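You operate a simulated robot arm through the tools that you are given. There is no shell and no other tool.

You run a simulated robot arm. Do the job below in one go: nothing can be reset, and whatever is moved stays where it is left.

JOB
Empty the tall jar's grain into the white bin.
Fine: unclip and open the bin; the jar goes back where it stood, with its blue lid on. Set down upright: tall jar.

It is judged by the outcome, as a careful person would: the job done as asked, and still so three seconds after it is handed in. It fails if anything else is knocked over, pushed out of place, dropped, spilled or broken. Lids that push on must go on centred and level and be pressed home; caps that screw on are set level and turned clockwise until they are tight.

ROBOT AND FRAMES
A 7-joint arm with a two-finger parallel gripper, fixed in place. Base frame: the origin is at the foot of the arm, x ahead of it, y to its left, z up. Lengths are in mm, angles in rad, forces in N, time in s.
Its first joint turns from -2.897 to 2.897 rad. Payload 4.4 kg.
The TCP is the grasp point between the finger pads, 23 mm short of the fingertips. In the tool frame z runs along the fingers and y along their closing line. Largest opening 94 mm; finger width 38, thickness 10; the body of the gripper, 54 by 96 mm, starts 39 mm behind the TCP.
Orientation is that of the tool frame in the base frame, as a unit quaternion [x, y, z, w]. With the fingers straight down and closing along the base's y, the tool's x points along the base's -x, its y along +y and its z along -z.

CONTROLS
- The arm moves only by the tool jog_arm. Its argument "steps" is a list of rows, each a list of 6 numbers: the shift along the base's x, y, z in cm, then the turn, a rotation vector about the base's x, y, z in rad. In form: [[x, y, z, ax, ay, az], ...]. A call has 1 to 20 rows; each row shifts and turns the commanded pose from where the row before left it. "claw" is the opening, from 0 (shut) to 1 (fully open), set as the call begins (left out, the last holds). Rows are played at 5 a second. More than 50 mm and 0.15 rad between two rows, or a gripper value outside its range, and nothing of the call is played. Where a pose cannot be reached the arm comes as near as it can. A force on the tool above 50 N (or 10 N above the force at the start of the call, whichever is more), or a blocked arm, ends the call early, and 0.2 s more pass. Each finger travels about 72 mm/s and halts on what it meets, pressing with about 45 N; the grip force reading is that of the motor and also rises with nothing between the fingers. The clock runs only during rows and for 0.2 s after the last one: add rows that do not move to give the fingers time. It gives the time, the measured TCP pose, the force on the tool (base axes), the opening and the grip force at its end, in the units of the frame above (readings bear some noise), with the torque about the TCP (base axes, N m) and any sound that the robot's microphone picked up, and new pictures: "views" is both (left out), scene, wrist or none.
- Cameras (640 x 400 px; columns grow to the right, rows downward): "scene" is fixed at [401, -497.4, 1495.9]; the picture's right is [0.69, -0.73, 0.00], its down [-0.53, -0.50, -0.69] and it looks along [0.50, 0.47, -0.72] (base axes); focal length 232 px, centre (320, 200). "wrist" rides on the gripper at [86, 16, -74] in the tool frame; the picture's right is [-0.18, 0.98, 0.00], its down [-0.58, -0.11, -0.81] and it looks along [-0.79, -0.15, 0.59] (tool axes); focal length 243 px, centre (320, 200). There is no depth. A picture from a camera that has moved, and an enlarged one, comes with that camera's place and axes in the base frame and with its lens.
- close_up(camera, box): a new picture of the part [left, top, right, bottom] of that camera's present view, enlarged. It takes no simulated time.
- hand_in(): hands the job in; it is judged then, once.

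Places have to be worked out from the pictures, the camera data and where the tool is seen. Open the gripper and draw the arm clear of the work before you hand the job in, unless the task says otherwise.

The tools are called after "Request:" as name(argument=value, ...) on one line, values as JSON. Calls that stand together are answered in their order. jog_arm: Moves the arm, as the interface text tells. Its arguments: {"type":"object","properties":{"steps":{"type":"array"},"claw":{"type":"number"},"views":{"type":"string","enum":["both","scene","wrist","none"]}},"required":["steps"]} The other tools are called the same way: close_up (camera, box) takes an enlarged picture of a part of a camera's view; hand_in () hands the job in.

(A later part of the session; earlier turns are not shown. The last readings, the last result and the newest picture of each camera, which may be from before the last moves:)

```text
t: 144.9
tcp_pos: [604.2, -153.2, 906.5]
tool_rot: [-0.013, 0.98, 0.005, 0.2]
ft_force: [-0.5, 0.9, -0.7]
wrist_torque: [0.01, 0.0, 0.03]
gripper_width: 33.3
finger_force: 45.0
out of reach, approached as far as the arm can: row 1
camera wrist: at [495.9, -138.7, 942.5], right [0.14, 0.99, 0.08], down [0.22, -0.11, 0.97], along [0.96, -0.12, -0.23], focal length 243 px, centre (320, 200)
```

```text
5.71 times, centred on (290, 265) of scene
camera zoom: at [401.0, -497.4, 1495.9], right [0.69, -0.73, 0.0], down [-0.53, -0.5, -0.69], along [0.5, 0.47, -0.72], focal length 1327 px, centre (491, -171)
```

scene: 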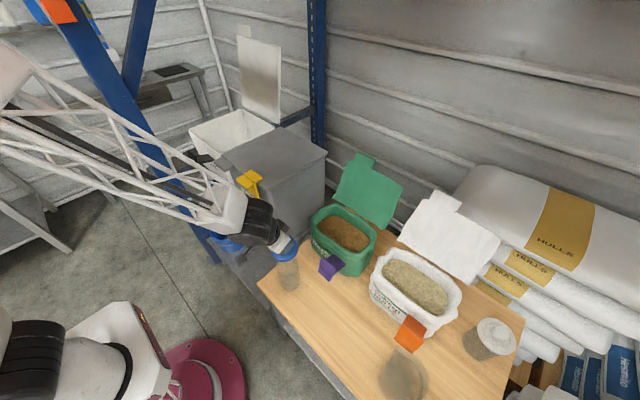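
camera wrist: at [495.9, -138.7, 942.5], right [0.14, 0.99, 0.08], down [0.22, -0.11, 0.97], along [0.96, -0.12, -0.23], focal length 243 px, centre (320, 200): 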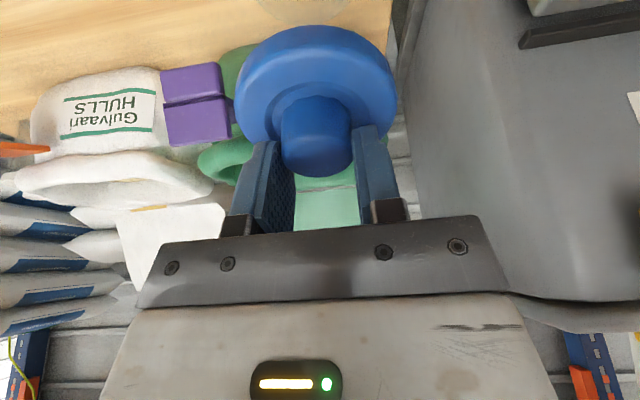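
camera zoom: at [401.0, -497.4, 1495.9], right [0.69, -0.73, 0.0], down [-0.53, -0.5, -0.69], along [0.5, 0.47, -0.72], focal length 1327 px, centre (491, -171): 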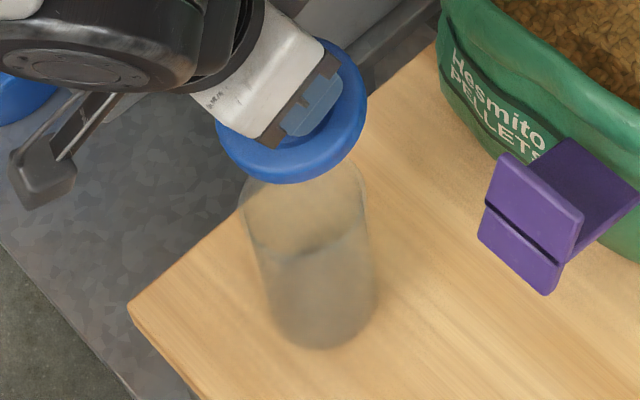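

Clear of the jar again, and it hasn't moved. I'll carry the lid back to open table at about y = -345, restoring its level pitch lower down where that's reachable.

Request:
jog_arm(steps=[[0, -1.5, 0, 0, 0, 0], [0, -2.5, 0, 0, 0, 0], [0, -2.5, 0, 0, 0, 0], [0, -2.5, 0, 0, 0, 0], [0, -2.5, -0.5, 0, 0, 0], [0.1, -2.5, -1, 0, 0, 0], [0.1, -2.5, -1.5, 0, 0, 0], [0.1, -2, -2, 0, 0, 0], [0.1, -0.7, -2.5, 0, 0.03, 0], [0, 0, -2.5, 0, 0.03, 0], [0, 0, -2.5, 0, 0.04, 0], [0, 0, -2, 0, 0.04, 0], [0, 0, -1.5, 0, 0.03, 0], [0, 0, -1.5, 0, 0.026, 0], [0, 0, -0.8, 0, 0, 0], [0, 0, 0, 0, 0, 0]])

Request:
close_up(camera="scene", box=[270, 250, 370, 350])

```text
t: 148.3
tcp_pos: [608.4, -346.2, 726.8]
tool_rot: [-0.013, 0.995, 0.006, 0.103]
ft_force: [-0.3, 0.3, 0.4]
wrist_torque: [0.01, 0.0, 0.02]
gripper_width: 33.5
finger_force: 45.2
camera wrist: at [507.6, -331.6, 781.0], right [0.16, 0.99, 0.05], down [0.41, -0.11, 0.91], along [0.9, -0.12, -0.42], focal length 243 px, centre (320, 200)
```

scene: 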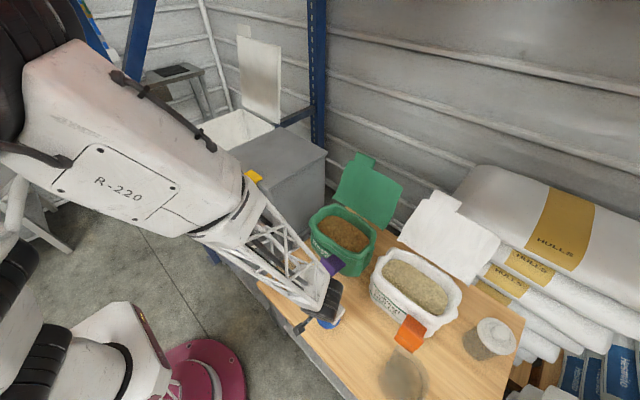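
wrist: 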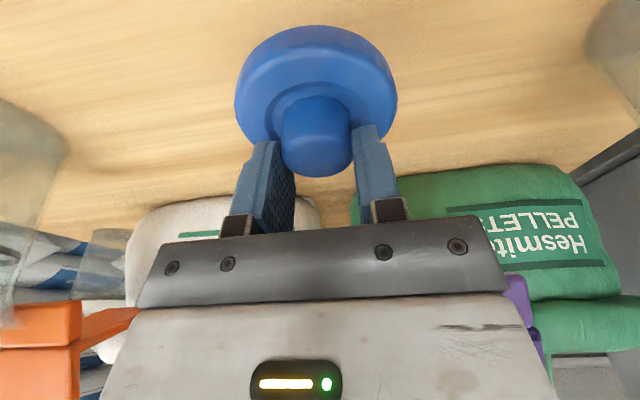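

```text
4.00 times, centred on (320, 300) of scene
camera zoom: at [401.0, -497.4, 1495.9], right [0.69, -0.73, 0.0], down [-0.53, -0.5, -0.69], along [0.5, 0.47, -0.72], focal length 929 px, centre (320, -200)
```

zoom: 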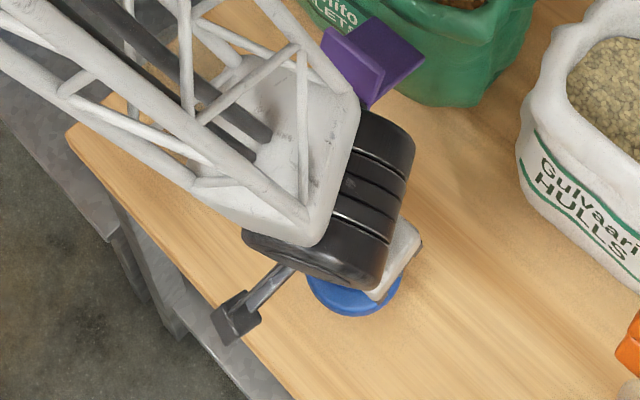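

Level again and about 29 mm above the table. I'll lower it to contact.

Request:
jog_arm(steps=[[0, 0, -1, 0, 0, 0], [0, 0, -1, 0, 0, 0], [0, 0, -0.6, 0, 0, 0], [0, 0, -0.2, 0, 0, 0], [0, 0, -0.1, 0, 0, 0], [0, 0, 0, 0, 0, 0]], views="none")

```text
t: 149.7
tcp_pos: [608.2, -344.9, 694.3]
tool_rot: [-0.014, 0.994, 0.005, 0.104]
ft_force: [0.0, 0.7, 7.7]
wrist_torque: [-0.04, -0.11, 0.01]
gripper_width: 33.3
finger_force: 45.3
```

Lid down at 7.7 N. I'll open, rise, pitch to about 65°, and come back down over the knob at TCP z ≈ 695.

Request:
jog_arm(steps=[[0, 0, 0, 0, 0, 0], [0, 0, 0, 0, 0, 0], [0, 0, 0, 0, 0, 0], [0, 0, 1.5, 0, 0, 0], [0, 0, 2, 0, 0, 0], [0, 0, 1, 0, -0.08, 0], [0, 0, 0, 0, -0.08, 0], [0, 0, 0, 0, -0.075, 0], [0, 0, 0, 0, 0, 0]], claw=1)

Request:
close_up(camera="wrist", box=[200, 0, 440, 200])

```text
t: 151.7
tcp_pos: [609.2, -345.3, 739.4]
tool_rot: [-0.013, 0.976, 0.004, 0.219]
ft_force: [-0.2, -0.6, 0.3]
wrist_torque: [-0.03, -0.01, 0.02]
gripper_width: 94.0
finger_force: 0.1
camera wrist: at [499.3, -331.2, 770.9], right [0.14, 0.99, 0.08], down [0.18, -0.11, 0.98], along [0.97, -0.12, -0.2], focal length 243 px, centre (320, 200)
```

scene: 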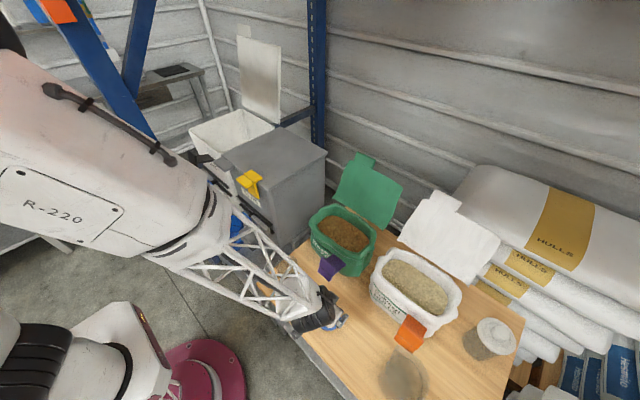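
wrist: 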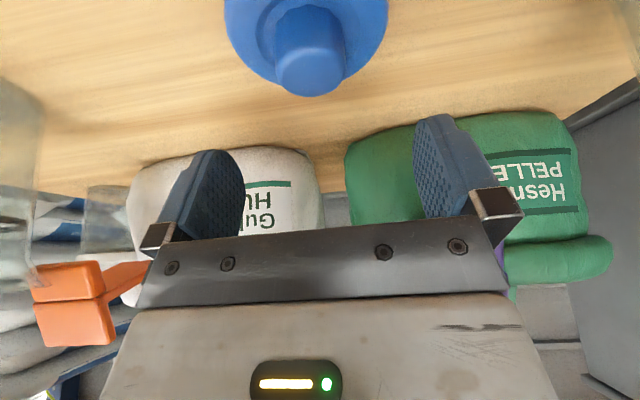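

```text
2.00 times, centred on (320, 100) of wrist
camera zoom: at [499.3, -331.2, 770.9], right [0.14, 0.99, 0.08], down [0.18, -0.11, 0.98], along [0.97, -0.12, -0.2], focal length 485 px, centre (320, 400)
```

zoom: 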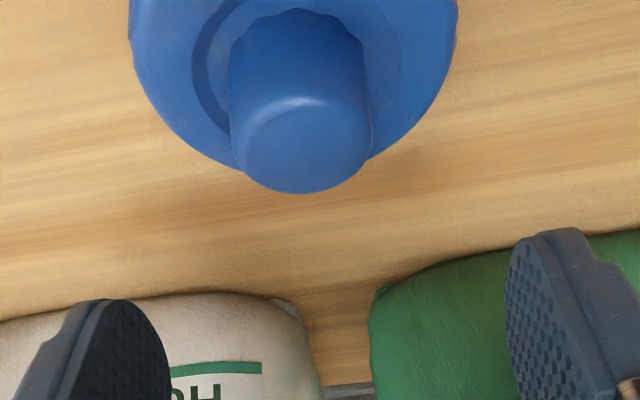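

The knob is centred between the fingers. I'll descend 45 mm and close.

Request:
jog_arm(steps=[[0, 0, -1.5, 0, 0, 0], [0, 0, -1.5, 0, 0, 0], [0, 0, -1.0, 0, 0, 0], [0, 0, -0.5, 0, 0, 0], [0, 0, 0, 0, 0, 0]], views="none")

Request:
close_up(camera="wrist", box=[200, 20, 440, 220])

```text
t: 152.9
tcp_pos: [608.4, -345.7, 694.9]
tool_rot: [-0.013, 0.976, 0.004, 0.219]
ft_force: [-0.8, 0.4, 0.0]
wrist_torque: [0.01, 0.0, -0.01]
gripper_width: 93.4
finger_force: 0.0
```

```text
2.00 times, centred on (320, 120) of wrist
camera zoom: at [499.2, -331.2, 726.1], right [0.14, 0.99, 0.08], down [0.18, -0.11, 0.98], along [0.97, -0.12, -0.2], focal length 485 px, centre (320, 360)
```

zoom: 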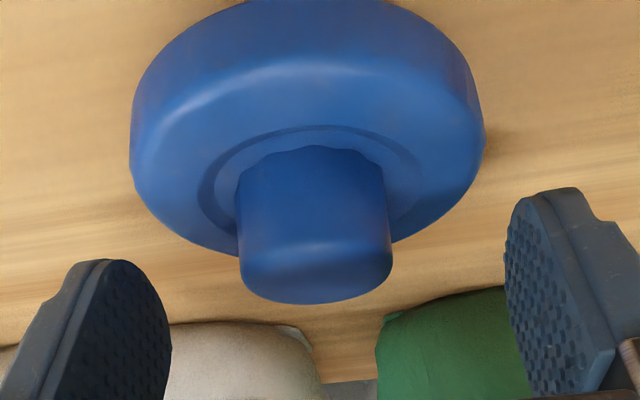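

Tip position relative to the knob looks just like the earlier successful grip. Closing.

Request:
jog_arm(steps=[[0, 0, 0, 0, 0, 0], [0, 0, 0, 0, 0, 0], [0, 0, 0, 0, 0, 0], [0, 0, 0, 0, 0, 0], [0, 0, 0, 0, 0, 0]], claw=0, views="wrist")

Request:
close_up(camera="wrist", box=[200, 20, 440, 220])

```text
t: 154.1
tcp_pos: [609.3, -345.3, 694.6]
tool_rot: [-0.013, 0.976, 0.003, 0.219]
ft_force: [-0.1, -0.7, -0.6]
wrist_torque: [-0.01, 0.02, 0.01]
gripper_width: 33.5
finger_force: 44.9
camera wrist: at [499.2, -331.2, 726.1], right [0.14, 0.99, 0.08], down [0.18, -0.11, 0.98], along [0.97, -0.12, -0.2], focal length 243 px, centre (320, 200)
```

wrist: 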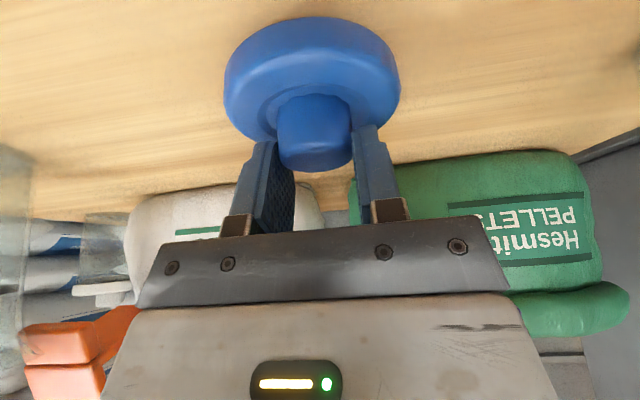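

```text
2.00 times, centred on (320, 120) of wrist
camera zoom: at [499.2, -331.2, 726.1], right [0.14, 0.99, 0.08], down [0.18, -0.11, 0.98], along [0.97, -0.12, -0.2], focal length 485 px, centre (320, 360)
```

zoom: 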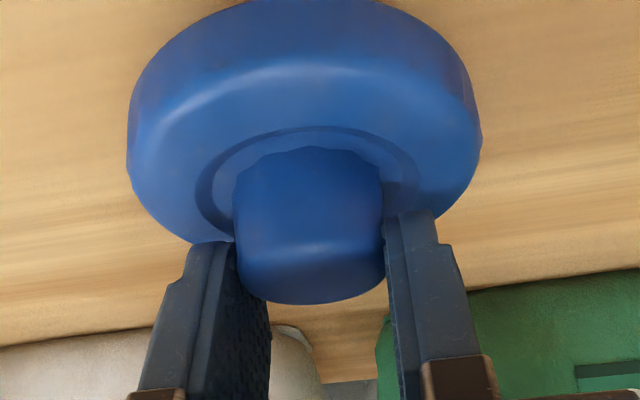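

The lid is gripped at 33.5 mm, level, with the tool at about 65°. I'll lift it and carry it over the jar with plenty of height, aiming for TCP (612, -153.5).

Request:
jog_arm(steps=[[0, 0, 0.3, 0, 0, 0], [0, 0, 0.7, 0, 0, 0], [0, 0, 1.2, 0, 0, 0], [0, 0, 2, 0, 0, 0], [0, 0, 2.5, 0, 0, 0], [0, 0, 2.8, 0, 0, 0], [0, 0, 2.8, 0, 0, 0], [0, 0, 2.8, 0, 0, 0], [0, 0.5, 2.5, 0, 0, 0], [0, 1.5, 2, 0, 0, 0], [0, 2.2, 1.0, 0, 0, 0], [0, 2.6, 0.5, 0, 0, 0], [0, 2.6, 0, 0, 0, 0], [0.1, 2.6, 0, 0, 0, 0], [0.1, 2.6, 0, 0, 0, 0], [0.1, 2.3, 0, 0, 0, 0], [0.1, 1.4, 0, 0, 0, 0], [0, 0.7, 0, 0, 0, 0], [0, 0.2, 0, 0, 0, 0], [0, 0, 0, 0, 0, 0]])

Request:
close_up(camera="scene", box=[250, 230, 330, 300])

Request:
close_up(camera="wrist", box=[200, 0, 440, 200])

```text
t: 158.3
tcp_pos: [612.2, -153.9, 905.4]
tool_rot: [-0.013, 0.976, 0.004, 0.219]
ft_force: [-0.6, -0.3, 0.4]
wrist_torque: [-0.02, -0.01, 0.01]
gripper_width: 33.5
finger_force: 45.1
camera wrist: at [503.4, -139.7, 937.0], right [0.14, 0.99, 0.08], down [0.18, -0.11, 0.98], along [0.97, -0.12, -0.2], focal length 243 px, centre (320, 200)
```

scene: 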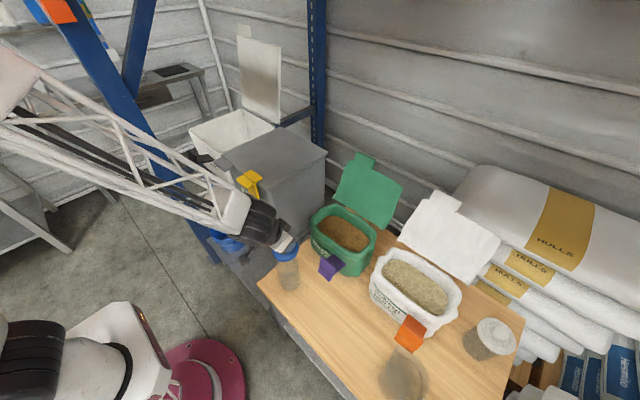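
wrist: 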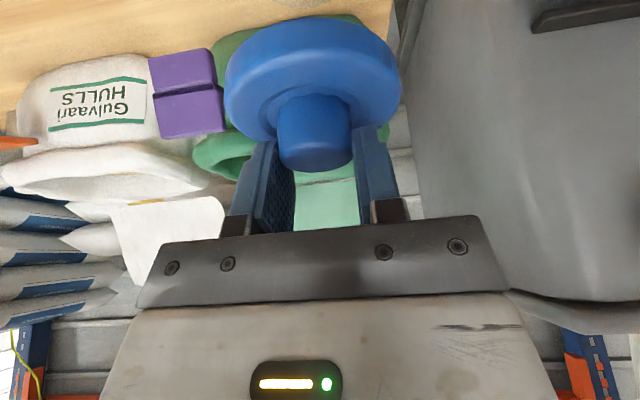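

```text
5.71 times, centred on (290, 265) of scene
camera zoom: at [401.0, -497.4, 1495.9], right [0.69, -0.73, 0.0], down [-0.53, -0.5, -0.69], along [0.5, 0.47, -0.72], focal length 1327 px, centre (491, -171)
```

zoom: 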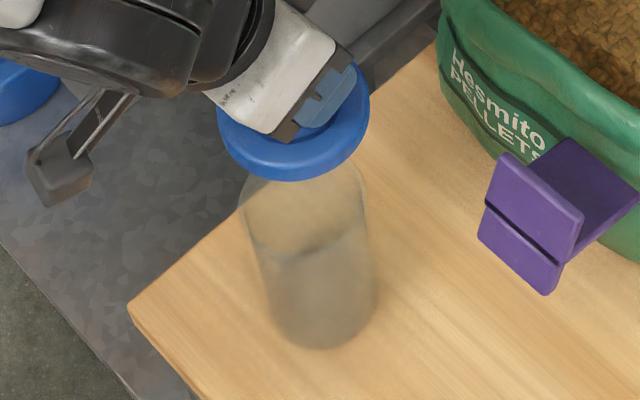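

```text
2.00 times, centred on (320, 100) of wrist
camera zoom: at [503.4, -139.7, 937.0], right [0.14, 0.99, 0.08], down [0.18, -0.11, 0.98], along [0.97, -0.12, -0.2], focal length 485 px, centre (320, 400)
```

zoom: 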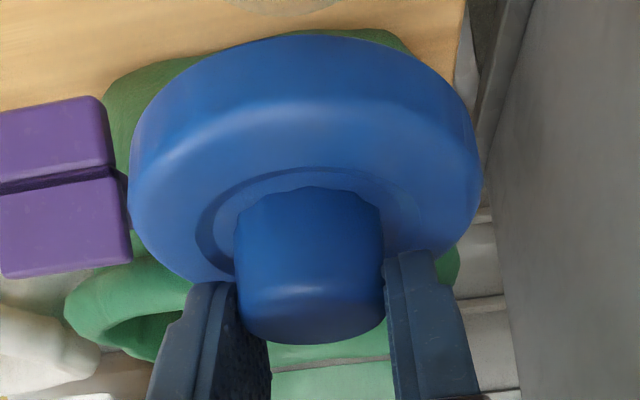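

Both camera estimates put the lid within 1–2 mm of the jar's axis, and the visible disc sits about 12 mm above the lid's lowest edge, so it's a plug-style lid. I'll lower 55 mm to just above the rim and check.

Request:
jog_arm(steps=[[0, 0, -0.8, 0, 0, 0], [0, 0, -1.2, 0, 0, 0], [0, 0, -1.4, 0, 0, 0], [0, 0, -1.2, 0, 0, 0], [0, 0, -0.8, 0, 0, 0], [0, 0, 0, 0, 0, 0]])

Request:
close_up(camera="scene", box=[260, 235, 320, 295])

Request:
close_up(camera="wrist", box=[200, 0, 440, 200])

```text
t: 159.7
tcp_pos: [612.5, -152.6, 851.0]
tool_rot: [-0.012, 0.976, 0.003, 0.219]
ft_force: [0.8, -0.5, -0.6]
wrist_torque: [-0.04, 0.02, 0.02]
gripper_width: 33.4
finger_force: 45.2
camera wrist: at [502.2, -138.8, 883.1], right [0.14, 0.99, 0.08], down [0.18, -0.11, 0.98], along [0.97, -0.12, -0.2], focal length 243 px, centre (320, 200)
```

scene: 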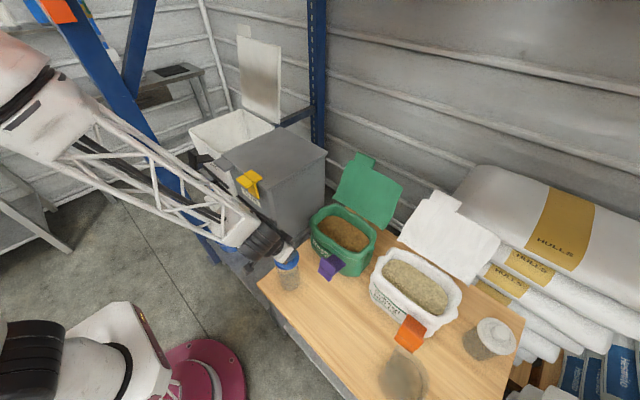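
wrist: 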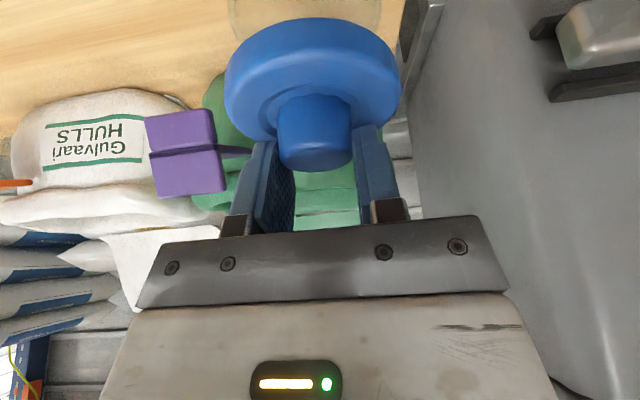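

```text
6.67 times, centred on (290, 265) of scene
camera zoom: at [401.0, -497.4, 1495.9], right [0.69, -0.73, 0.0], down [-0.53, -0.5, -0.69], along [0.5, 0.47, -0.72], focal length 1548 px, centre (520, -233)
```

zoom: 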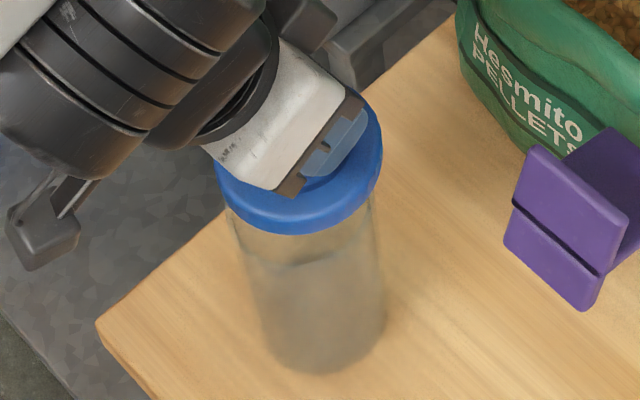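

```text
2.00 times, centred on (320, 100) of wrist
camera zoom: at [502.2, -138.8, 883.1], right [0.14, 0.99, 0.08], down [0.18, -0.11, 0.98], along [0.97, -0.12, -0.2], focal length 485 px, centre (320, 400)
```

zoom: 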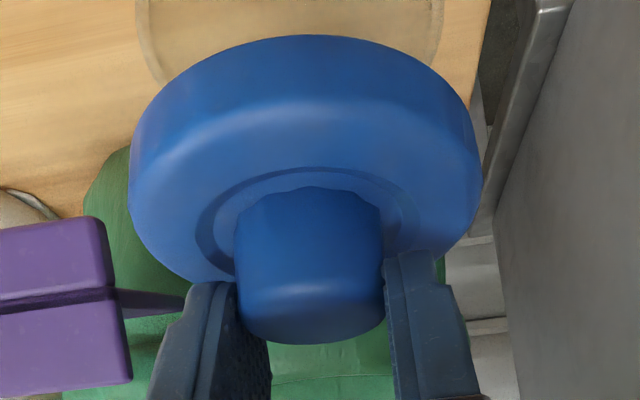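

Wrist-camera tangents put the lid centre within about 1 mm of the jar's centre, and the scene view agrees within 2 mm. The plug should meet the rim about 13 mm lower, so I'll lower 10 mm and then creep.

Request:
jog_arm(steps=[[0, 0, -0.4, 0, 0, 0], [0, 0, -0.4, 0, 0, 0], [0, 0, -0.2, 0, 0, 0], [0, 0, 0, 0, 0, 0]], views="wrist")

Request:
close_up(camera="wrist", box=[200, 0, 440, 200])

Request:
close_up(camera="scene", box=[260, 235, 320, 295])

```text
t: 160.7
tcp_pos: [612.0, -153.7, 842.5]
tool_rot: [-0.012, 0.976, 0.003, 0.219]
ft_force: [-0.4, -0.6, 0.1]
wrist_torque: [-0.01, -0.03, 0.01]
gripper_width: 33.3
finger_force: 45.1
camera wrist: at [501.9, -139.5, 873.1], right [0.14, 0.99, 0.08], down [0.18, -0.11, 0.98], along [0.97, -0.12, -0.2], focal length 243 px, centre (320, 200)
```

wrist: 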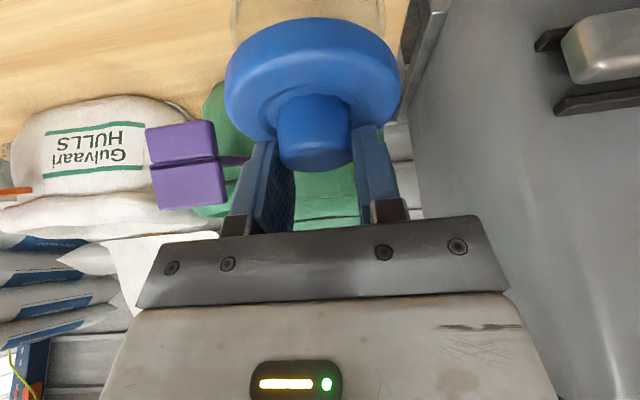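

```text
2.00 times, centred on (320, 100) of wrist
camera zoom: at [501.9, -139.5, 873.1], right [0.14, 0.99, 0.08], down [0.18, -0.11, 0.98], along [0.97, -0.12, -0.2], focal length 485 px, centre (320, 400)
```

zoom: 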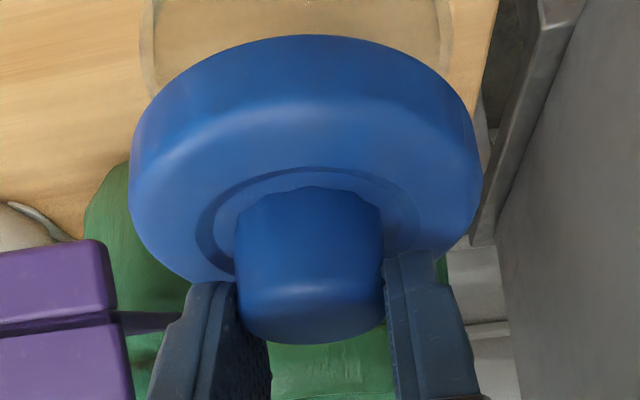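

```text
6.67 times, centred on (290, 265) of scene
camera zoom: at [401.0, -497.4, 1495.9], right [0.69, -0.73, 0.0], down [-0.53, -0.5, -0.69], along [0.5, 0.47, -0.72], focal length 1548 px, centre (520, -233)
```

zoom: 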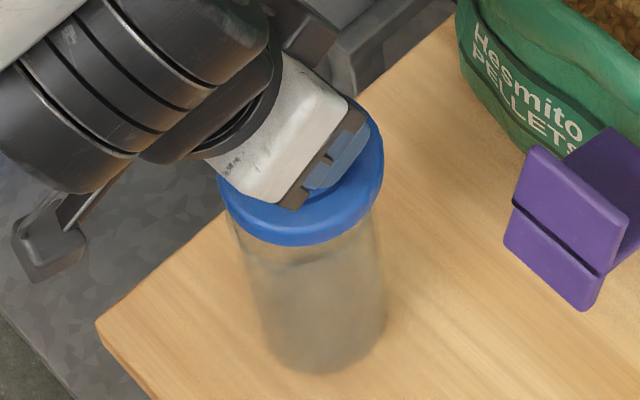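

Still well aligned. Now creeping down in 2 mm steps.

Request:
jog_arm(steps=[[0.05, 0.05, -0.2, 0, 0, 0], [0, 0, -0.2, 0, 0, 0], [0, 0, 0, 0, 0, 0]], views="none")

Request:
jog_arm(steps=[[0, 0, -0.2, 0, 0, 0], [0, 0, 0, 0, 0, 0]], views="none")

```text
t: 161.5
tcp_pos: [613.1, -153.5, 838.4]
tool_rot: [-0.014, 0.976, 0.004, 0.219]
ft_force: [0.1, -0.4, -0.7]
wrist_torque: [-0.03, 0.03, 0.02]
gripper_width: 33.4
finger_force: 44.8
```

```text
t: 162.1
tcp_pos: [611.7, -153.9, 836.1]
tool_rot: [-0.013, 0.976, 0.004, 0.218]
ft_force: [-0.3, -0.5, 0.0]
wrist_torque: [0.02, -0.01, 0.01]
gripper_width: 33.6
finger_force: 45.3
```

Request:
jog_arm(steps=[[0, 0, -0.2, 0, 0, 0], [0, 0, 0, 0, 0, 0]], views="none")

Request:
jog_arm(steps=[[0, 0, -0.2, 0, 0, 0], [0, 0, 0, 0, 0, 0]])

Request:
close_up(camera="scene", box=[260, 235, 320, 295])

Request:
close_up(camera="wrist", box=[200, 0, 440, 200])

```text
t: 162.7
tcp_pos: [611.8, -154.5, 834.5]
tool_rot: [-0.013, 0.975, 0.004, 0.22]
ft_force: [-1.1, 0.0, 0.1]
wrist_torque: [-0.01, -0.02, 0.0]
gripper_width: 33.4
finger_force: 45.1
```

```text
t: 163.3
tcp_pos: [612.8, -152.5, 831.6]
tool_rot: [-0.012, 0.976, 0.004, 0.219]
ft_force: [0.5, -0.1, -1.0]
wrist_torque: [-0.01, -0.04, 0.0]
gripper_width: 33.2
finger_force: 44.9
camera wrist: at [503.4, -139.7, 863.3], right [0.14, 0.99, 0.08], down [0.18, -0.11, 0.98], along [0.97, -0.12, -0.2], focal length 243 px, centre (320, 200)
```

scene: 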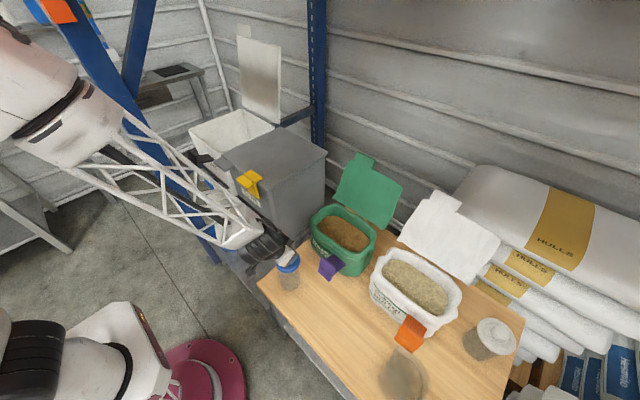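
wrist: 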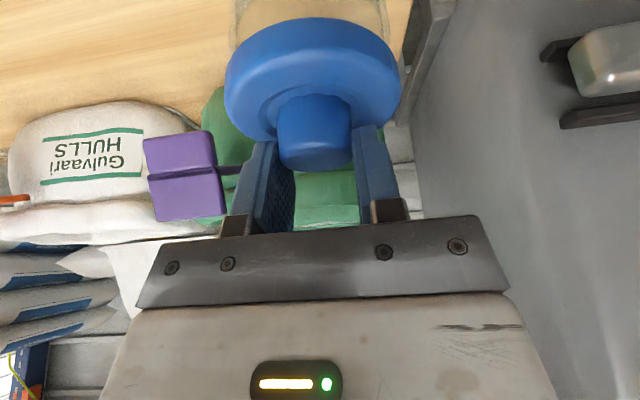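

```text
6.67 times, centred on (290, 265) of scene
camera zoom: at [401.0, -497.4, 1495.9], right [0.69, -0.73, 0.0], down [-0.53, -0.5, -0.69], along [0.5, 0.47, -0.72], focal length 1548 px, centre (520, -233)
```

zoom: 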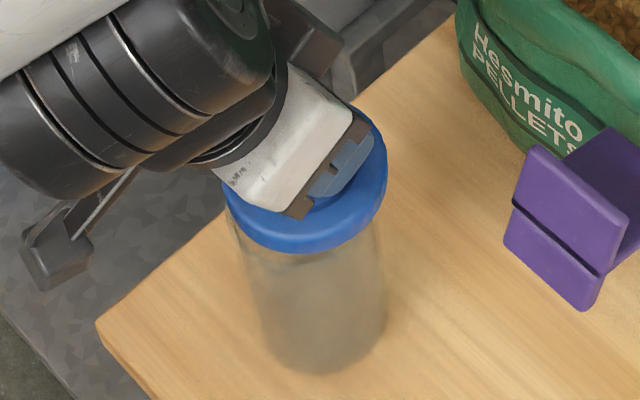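

```text
2.00 times, centred on (320, 100) of wrist
camera zoom: at [503.4, -139.7, 863.3], right [0.14, 0.99, 0.08], down [0.18, -0.11, 0.98], along [0.97, -0.12, -0.2], focal length 485 px, centre (320, 400)
```

zoom: 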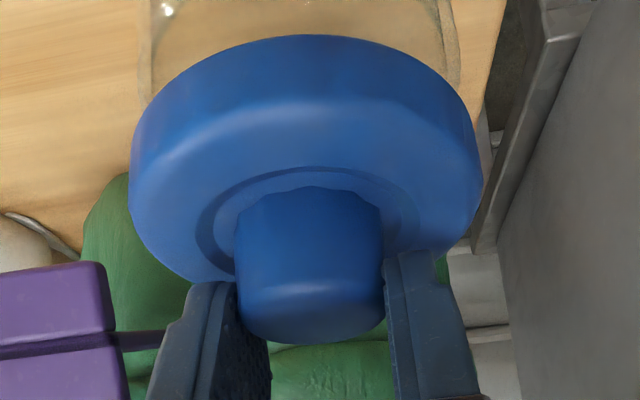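

There's still no contact at TCP z 832. The views suggest the lid may be 1–2 mm far in x after a small drift, so I'll trim -1 mm and keep creeping.

Request:
jog_arm(steps=[[-0.1, 0.03, 0, 0, 0, 0], [0, 0, -0.15, 0, 0, 0], [0, 0, 0, 0, 0, 0]], views="none")

Request:
jog_arm(steps=[[0, 0, -0.15, 0, 0, 0], [0, 0, 0, 0, 0, 0]], views="none")

Request:
jog_arm(steps=[[0, 0, -0.15, 0, 0, 0], [0, 0, 0, 0, 0, 0]], views="wrist")

```text
t: 164.1
tcp_pos: [611.5, -153.2, 831.1]
tool_rot: [-0.013, 0.976, 0.003, 0.219]
ft_force: [0.6, 0.5, -0.5]
wrist_torque: [0.01, 0.02, 0.03]
gripper_width: 33.4
finger_force: 45.3
```

```text
t: 164.7
tcp_pos: [611.1, -153.2, 828.3]
tool_rot: [-0.012, 0.976, 0.004, 0.219]
ft_force: [0.5, -0.1, 0.2]
wrist_torque: [0.02, 0.03, 0.03]
gripper_width: 33.4
finger_force: 44.9
```

```text
t: 165.3
tcp_pos: [612.2, -153.8, 827.9]
tool_rot: [-0.013, 0.976, 0.003, 0.219]
ft_force: [0.5, -0.3, 0.2]
wrist_torque: [0.01, 0.0, -0.01]
gripper_width: 33.8
finger_force: 45.1
camera wrist: at [502.5, -139.3, 858.3], right [0.14, 0.99, 0.08], down [0.18, -0.11, 0.98], along [0.97, -0.12, -0.2], focal length 243 px, centre (320, 200)
```

wrist: 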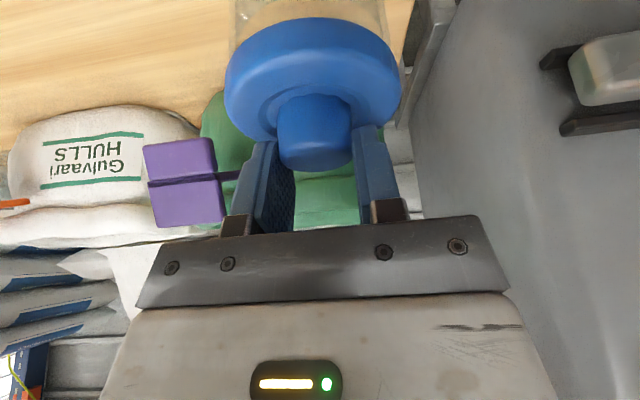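

Request:
jog_arm(steps=[[0, 0, -0.15, 0, 0, 0], [0, 0, 0, 0, 0, 0]], views="none")

Request:
jog_arm(steps=[[0, 0, -0.15, 0, 0, 0], [0, 0, 0, 0, 0, 0]], views="none")

Request:
jog_arm(steps=[[0, 0, -0.15, 0, 0, 0], [0, 0, 0, 0, 0, 0]])

Request:
close_up(camera="scene", box=[260, 235, 320, 295])

Request:
close_up(camera="wrist", box=[200, 0, 440, 200])

```text
t: 165.9
tcp_pos: [611.1, -152.2, 825.3]
tool_rot: [-0.013, 0.975, 0.004, 0.22]
ft_force: [0.0, 0.0, 0.1]
wrist_torque: [0.0, 0.0, 0.02]
gripper_width: 33.5
finger_force: 44.9
```

```text
t: 166.5
tcp_pos: [612.2, -152.7, 824.2]
tool_rot: [-0.013, 0.976, 0.004, 0.219]
ft_force: [-0.5, -0.1, 0.5]
wrist_torque: [0.03, 0.03, -0.01]
gripper_width: 33.4
finger_force: 44.6
```

```text
t: 167.1
tcp_pos: [612.0, -152.7, 822.4]
tool_rot: [-0.013, 0.976, 0.004, 0.219]
ft_force: [1.0, -0.1, 0.3]
wrist_torque: [-0.01, 0.03, -0.01]
gripper_width: 33.3
finger_force: 44.8
camera wrist: at [502.9, -138.3, 853.7], right [0.14, 0.99, 0.08], down [0.18, -0.11, 0.98], along [0.97, -0.12, -0.2], focal length 243 px, centre (320, 200)
```

scene: 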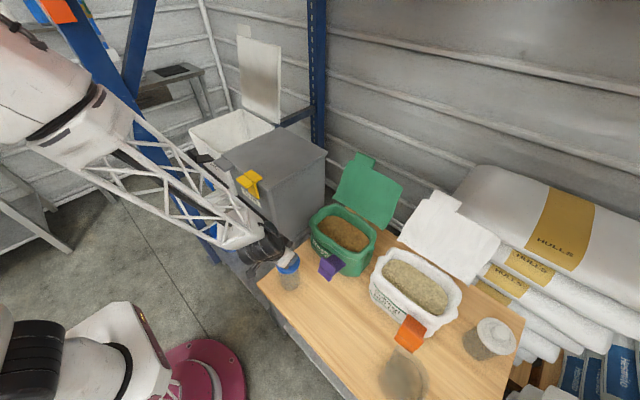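
wrist: 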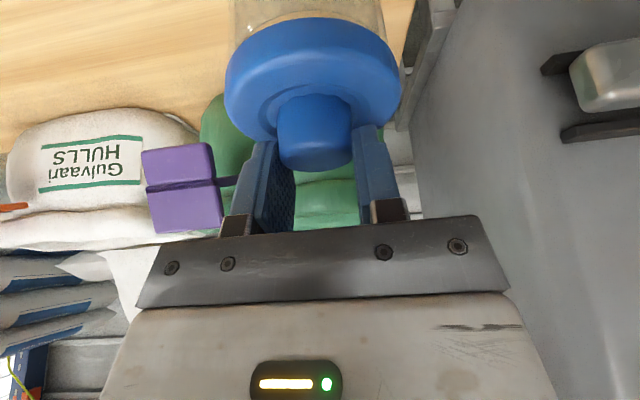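

```text
6.67 times, centred on (290, 265) of scene
camera zoom: at [401.0, -497.4, 1495.9], right [0.69, -0.73, 0.0], down [-0.53, -0.5, -0.69], along [0.5, 0.47, -0.72], focal length 1548 px, centre (520, -233)
```

zoom: 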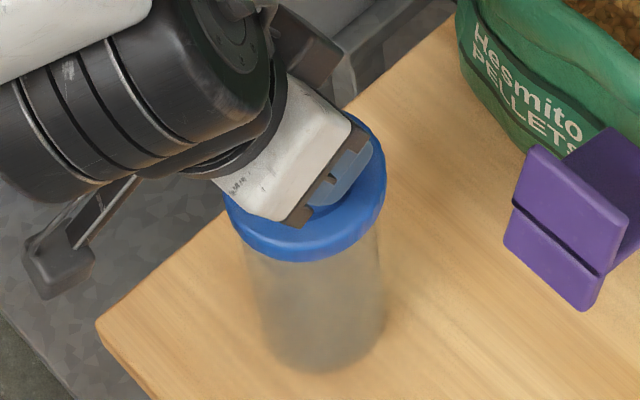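

```text
2.00 times, centred on (320, 100) of wrist
camera zoom: at [502.9, -138.3, 853.7], right [0.14, 0.99, 0.08], down [0.18, -0.11, 0.98], along [0.97, -0.12, -0.2], focal length 485 px, centre (320, 400)
```

zoom: 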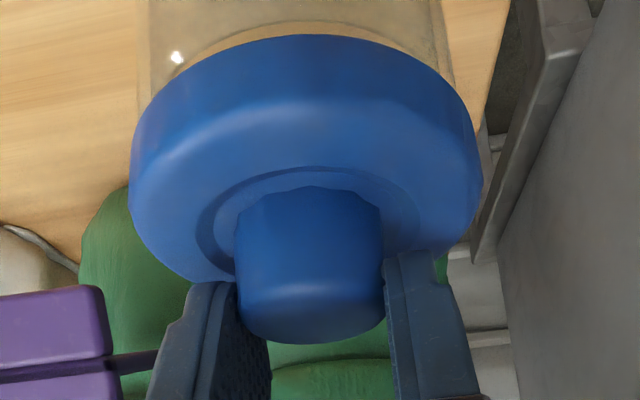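

I can now see the jar's rim as a concentric arc just below the lid's near edge, about 6 mm lower, so the plug is entering centred with no contact force. Continuing down.

Request:
jog_arm(steps=[[0, 0, -0.15, 0, 0, 0], [0, 0, 0, 0, 0, 0]], views="none")

Request:
jog_arm(steps=[[0, 0, -0.15, 0, 0, 0], [0, 0, 0, 0, 0, 0]], views="none")

Request:
jog_arm(steps=[[0, 0, -0.1, 0, 0, 0], [0, 0, 0, 0, 0, 0]], views="wrist")

Request:
close_up(camera="wrist", box=[200, 0, 440, 200])

```text
t: 167.7
tcp_pos: [612.5, -153.5, 821.0]
tool_rot: [-0.014, 0.976, 0.004, 0.218]
ft_force: [-0.2, -0.3, 0.6]
wrist_torque: [0.01, -0.02, -0.03]
gripper_width: 33.3
finger_force: 44.5
```

```text
t: 168.3
tcp_pos: [611.9, -152.3, 819.6]
tool_rot: [-0.012, 0.976, 0.004, 0.219]
ft_force: [-0.4, -0.7, -0.5]
wrist_torque: [-0.03, 0.0, 0.01]
gripper_width: 33.5
finger_force: 44.8
```

```text
t: 168.9
tcp_pos: [612.5, -154.0, 818.3]
tool_rot: [-0.013, 0.976, 0.004, 0.219]
ft_force: [-1.2, -0.3, 2.2]
wrist_torque: [-0.03, 0.1, 0.0]
gripper_width: 33.2
finger_force: 45.7
camera wrist: at [502.3, -138.8, 849.7], right [0.14, 0.99, 0.08], down [0.18, -0.11, 0.98], along [0.97, -0.12, -0.2], focal length 243 px, centre (320, 200)
```

wrist: 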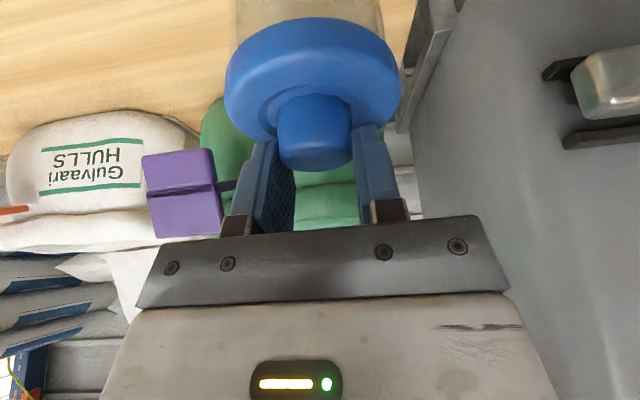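

```text
2.00 times, centred on (320, 100) of wrist
camera zoom: at [502.3, -138.8, 849.7], right [0.14, 0.99, 0.08], down [0.18, -0.11, 0.98], along [0.97, -0.12, -0.2], focal length 485 px, centre (320, 400)
```

zoom: 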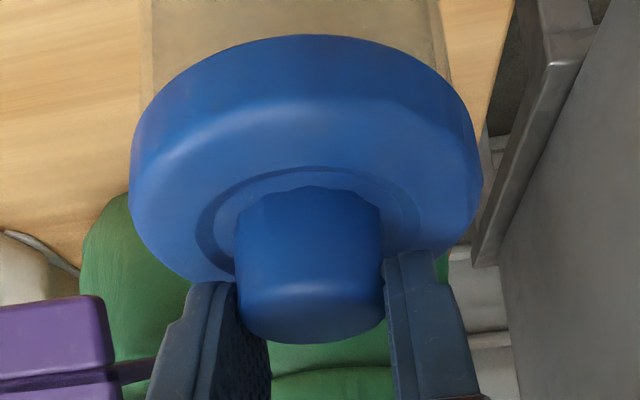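

First contact: 2.2 N up with the disc at the rim. I'll press on in 1 mm steps and watch how the force builds.

Request:
jog_arm(steps=[[0, 0, -0.1, 0, 0, 0], [0, 0, 0, 0, 0, 0]], views="none")

Request:
jog_arm(steps=[[0, 0, -0.1, 0, 0, 0], [0, 0, 0, 0, 0, 0]])

Request:
close_up(camera="scene", box=[260, 235, 320, 295])

Request:
close_up(camera="wrist", box=[200, 0, 440, 200])

```text
t: 169.5
tcp_pos: [611.9, -153.0, 816.7]
tool_rot: [-0.014, 0.976, 0.004, 0.219]
ft_force: [-1.7, -0.5, 3.9]
wrist_torque: [-0.18, 0.04, 0.02]
gripper_width: 33.4
finger_force: 45.0
```

```text
t: 170.1
tcp_pos: [612.1, -153.2, 816.2]
tool_rot: [-0.013, 0.976, 0.004, 0.22]
ft_force: [-3.7, 0.0, 18.1]
wrist_torque: [-0.19, 0.29, -0.01]
gripper_width: 33.2
finger_force: 45.0
camera wrist: at [502.4, -138.6, 848.1], right [0.14, 0.99, 0.08], down [0.18, -0.11, 0.98], along [0.97, -0.12, -0.2], focal length 243 px, centre (320, 200)
```

scene: 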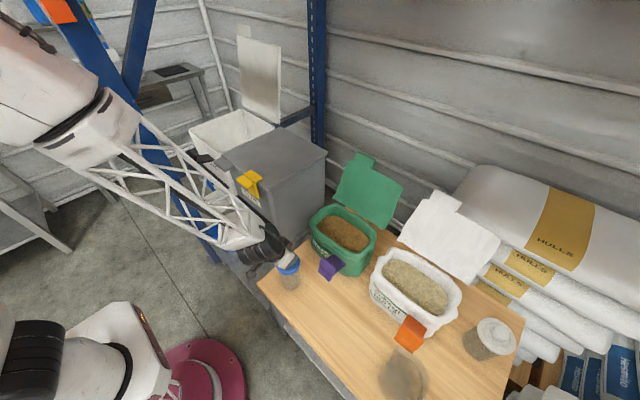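
wrist: 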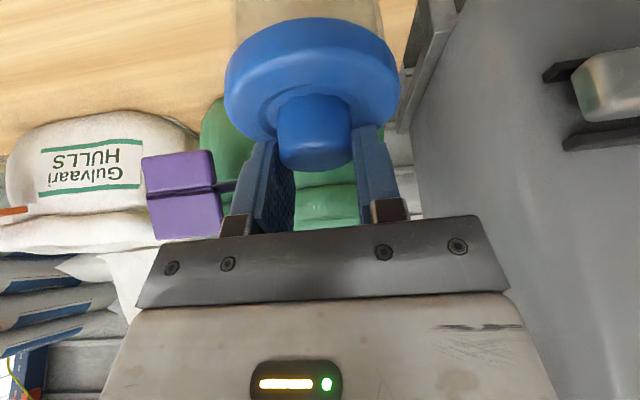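

```text
6.67 times, centred on (290, 265) of scene
camera zoom: at [401.0, -497.4, 1495.9], right [0.69, -0.73, 0.0], down [-0.53, -0.5, -0.69], along [0.5, 0.47, -0.72], focal length 1548 px, centre (520, -233)
```

zoom: 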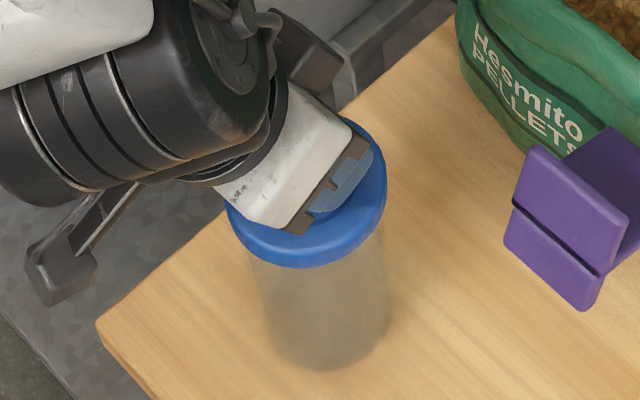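

```text
2.00 times, centred on (320, 100) of wrist
camera zoom: at [502.4, -138.6, 848.1], right [0.14, 0.99, 0.08], down [0.18, -0.11, 0.98], along [0.97, -0.12, -0.2], focal length 485 px, centre (320, 400)
```

zoom: 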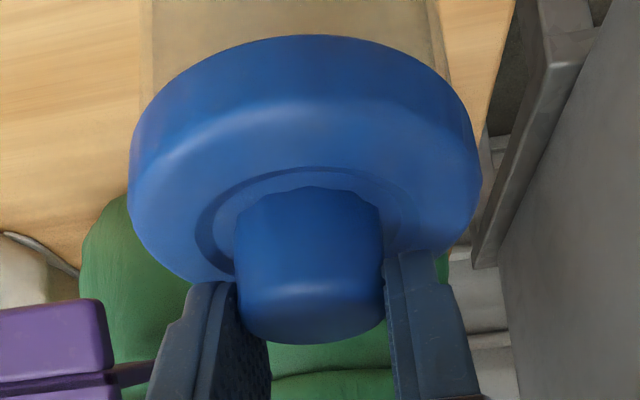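

The force is building at 18 N with little torque. I'll push a bit more to see if it seats or stops solid.

Request:
jog_arm(steps=[[0, 0, -0.1, 0, 0, 0], [0, 0, 0, 0, 0, 0]], views="none")

Request:
jog_arm(steps=[[0, 0, -0.1, 0, 0, 0], [0, 0, 0, 0, 0, 0]])

Request:
close_up(camera="scene", box=[260, 235, 320, 295])

```text
t: 170.7
tcp_pos: [612.2, -152.3, 817.6]
tool_rot: [-0.012, 0.975, 0.003, 0.22]
ft_force: [-4.0, 1.7, 47.0]
wrist_torque: [-0.11, 0.25, -0.04]
gripper_width: 33.4
finger_force: 45.2
```

```text
t: 171.3
tcp_pos: [612.2, -151.4, 815.5]
tool_rot: [-0.013, 0.976, 0.003, 0.219]
ft_force: [3.3, 0.0, 31.1]
wrist_torque: [-0.15, -0.18, 0.06]
gripper_width: 33.9
finger_force: 44.9
camera wrist: at [502.4, -138.6, 845.8], right [0.14, 0.99, 0.08], down [0.18, -0.11, 0.98], along [0.97, -0.12, -0.2], focal length 243 px, centre (320, 200)
```

scene: 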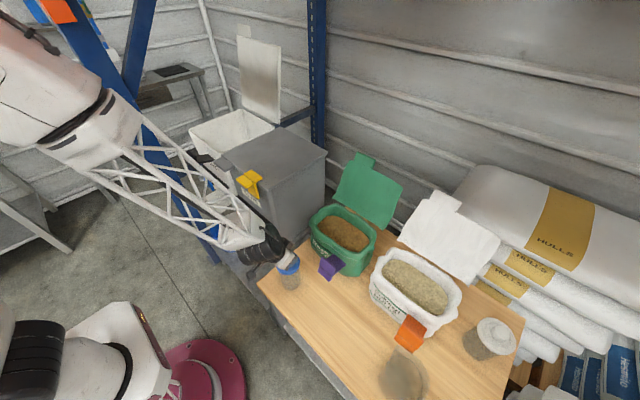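
wrist: 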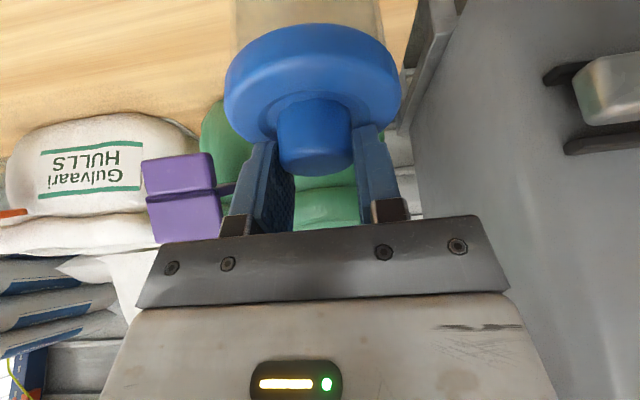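

```text
6.67 times, centred on (290, 265) of scene
camera zoom: at [401.0, -497.4, 1495.9], right [0.69, -0.73, 0.0], down [-0.53, -0.5, -0.69], along [0.5, 0.47, -0.72], focal length 1548 px, centre (520, -233)
```

zoom: 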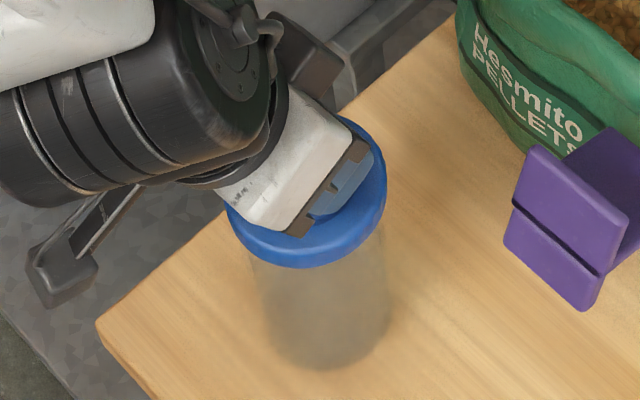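

It went to 47 N and then the pads slipped on the knob with the lid not moving, so the lid has hit a hard stop, disc on rim. I'll ease off the load, open, and back away upward to inspect.

Request:
jog_arm(steps=[[0, 0, 0.1, 0, 0, 0], [0, 0, 0, 0, 0, 0]], views="none")

```text
t: 171.9
tcp_pos: [610.9, -152.9, 813.9]
tool_rot: [-0.014, 0.976, 0.005, 0.218]
ft_force: [4.8, 0.2, 13.4]
wrist_torque: [-0.1, -0.45, 0.05]
gripper_width: 33.6
finger_force: 44.8
```

Request:
jog_arm(steps=[[0, 0, 0.08, 0, 0, 0], [0, 0, 0, 0, 0, 0]], views="none")

Request:
jog_arm(steps=[[0, 0, 0, 0, 0, 0], [0, 0, 0, 0, 0, 0], [0, 0, 0, 0, 0, 0], [-0.3, 0, 1, 0, 0, 0], [-0.5, 0, 2, 0, 0, 0], [-1, 0, 2.5, 0, 0, 0], [-2, 0, 2.5, 0, 0, 0], [-2, 0, 2, 0, 0, 0], [0, 0, 0, 0, 0, 0]], claw=1)

Request:
close_up(camera="scene", box=[260, 235, 320, 295])

Request:
close_up(camera="wrist", box=[200, 0, 440, 200])

```text
t: 172.5
tcp_pos: [611.3, -153.7, 816.1]
tool_rot: [-0.013, 0.976, 0.004, 0.218]
ft_force: [0.0, -0.9, -0.5]
wrist_torque: [-0.01, 0.05, 0.01]
gripper_width: 33.4
finger_force: 45.4
```

```text
t: 174.5
tcp_pos: [553.5, -153.9, 915.1]
tool_rot: [-0.014, 0.976, 0.005, 0.219]
ft_force: [-0.3, -0.8, 0.1]
wrist_torque: [-0.02, -0.03, 0.0]
gripper_width: 94.0
finger_force: 0.2
camera wrist: at [444.6, -139.3, 947.7], right [0.14, 0.99, 0.08], down [0.18, -0.11, 0.98], along [0.97, -0.12, -0.2], focal length 243 px, centre (320, 200)
```

scene: 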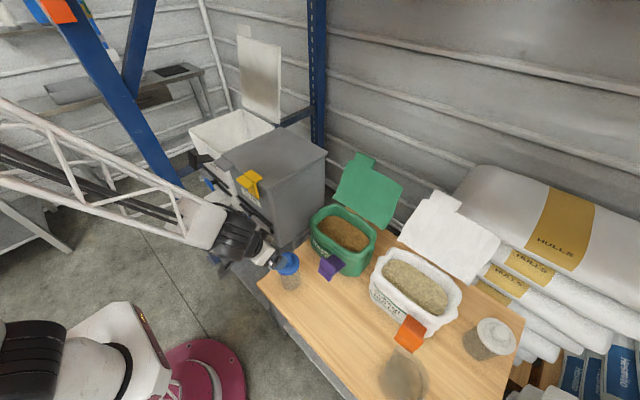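
wrist: 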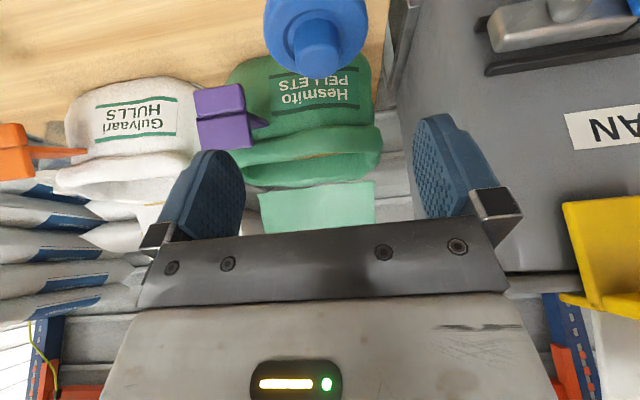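

```text
6.67 times, centred on (290, 265) of scene
camera zoom: at [401.0, -497.4, 1495.9], right [0.69, -0.73, 0.0], down [-0.53, -0.5, -0.69], along [0.5, 0.47, -0.72], focal length 1548 px, centre (520, -233)
```

zoom: 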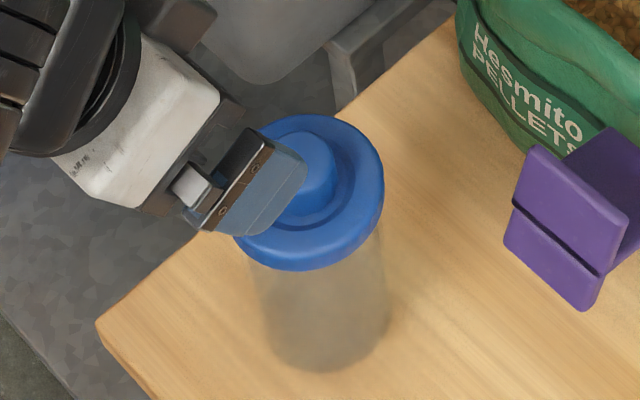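

```text
2.00 times, centred on (320, 100) of wrist
camera zoom: at [444.6, -139.3, 947.7], right [0.14, 0.99, 0.08], down [0.18, -0.11, 0.98], along [0.97, -0.12, -0.2], focal length 485 px, centre (320, 400)
```

zoom: 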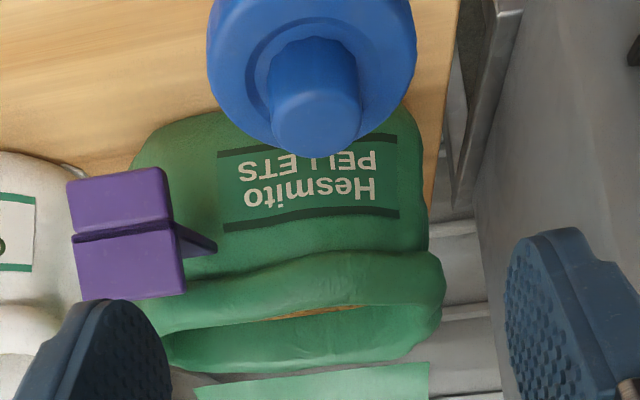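

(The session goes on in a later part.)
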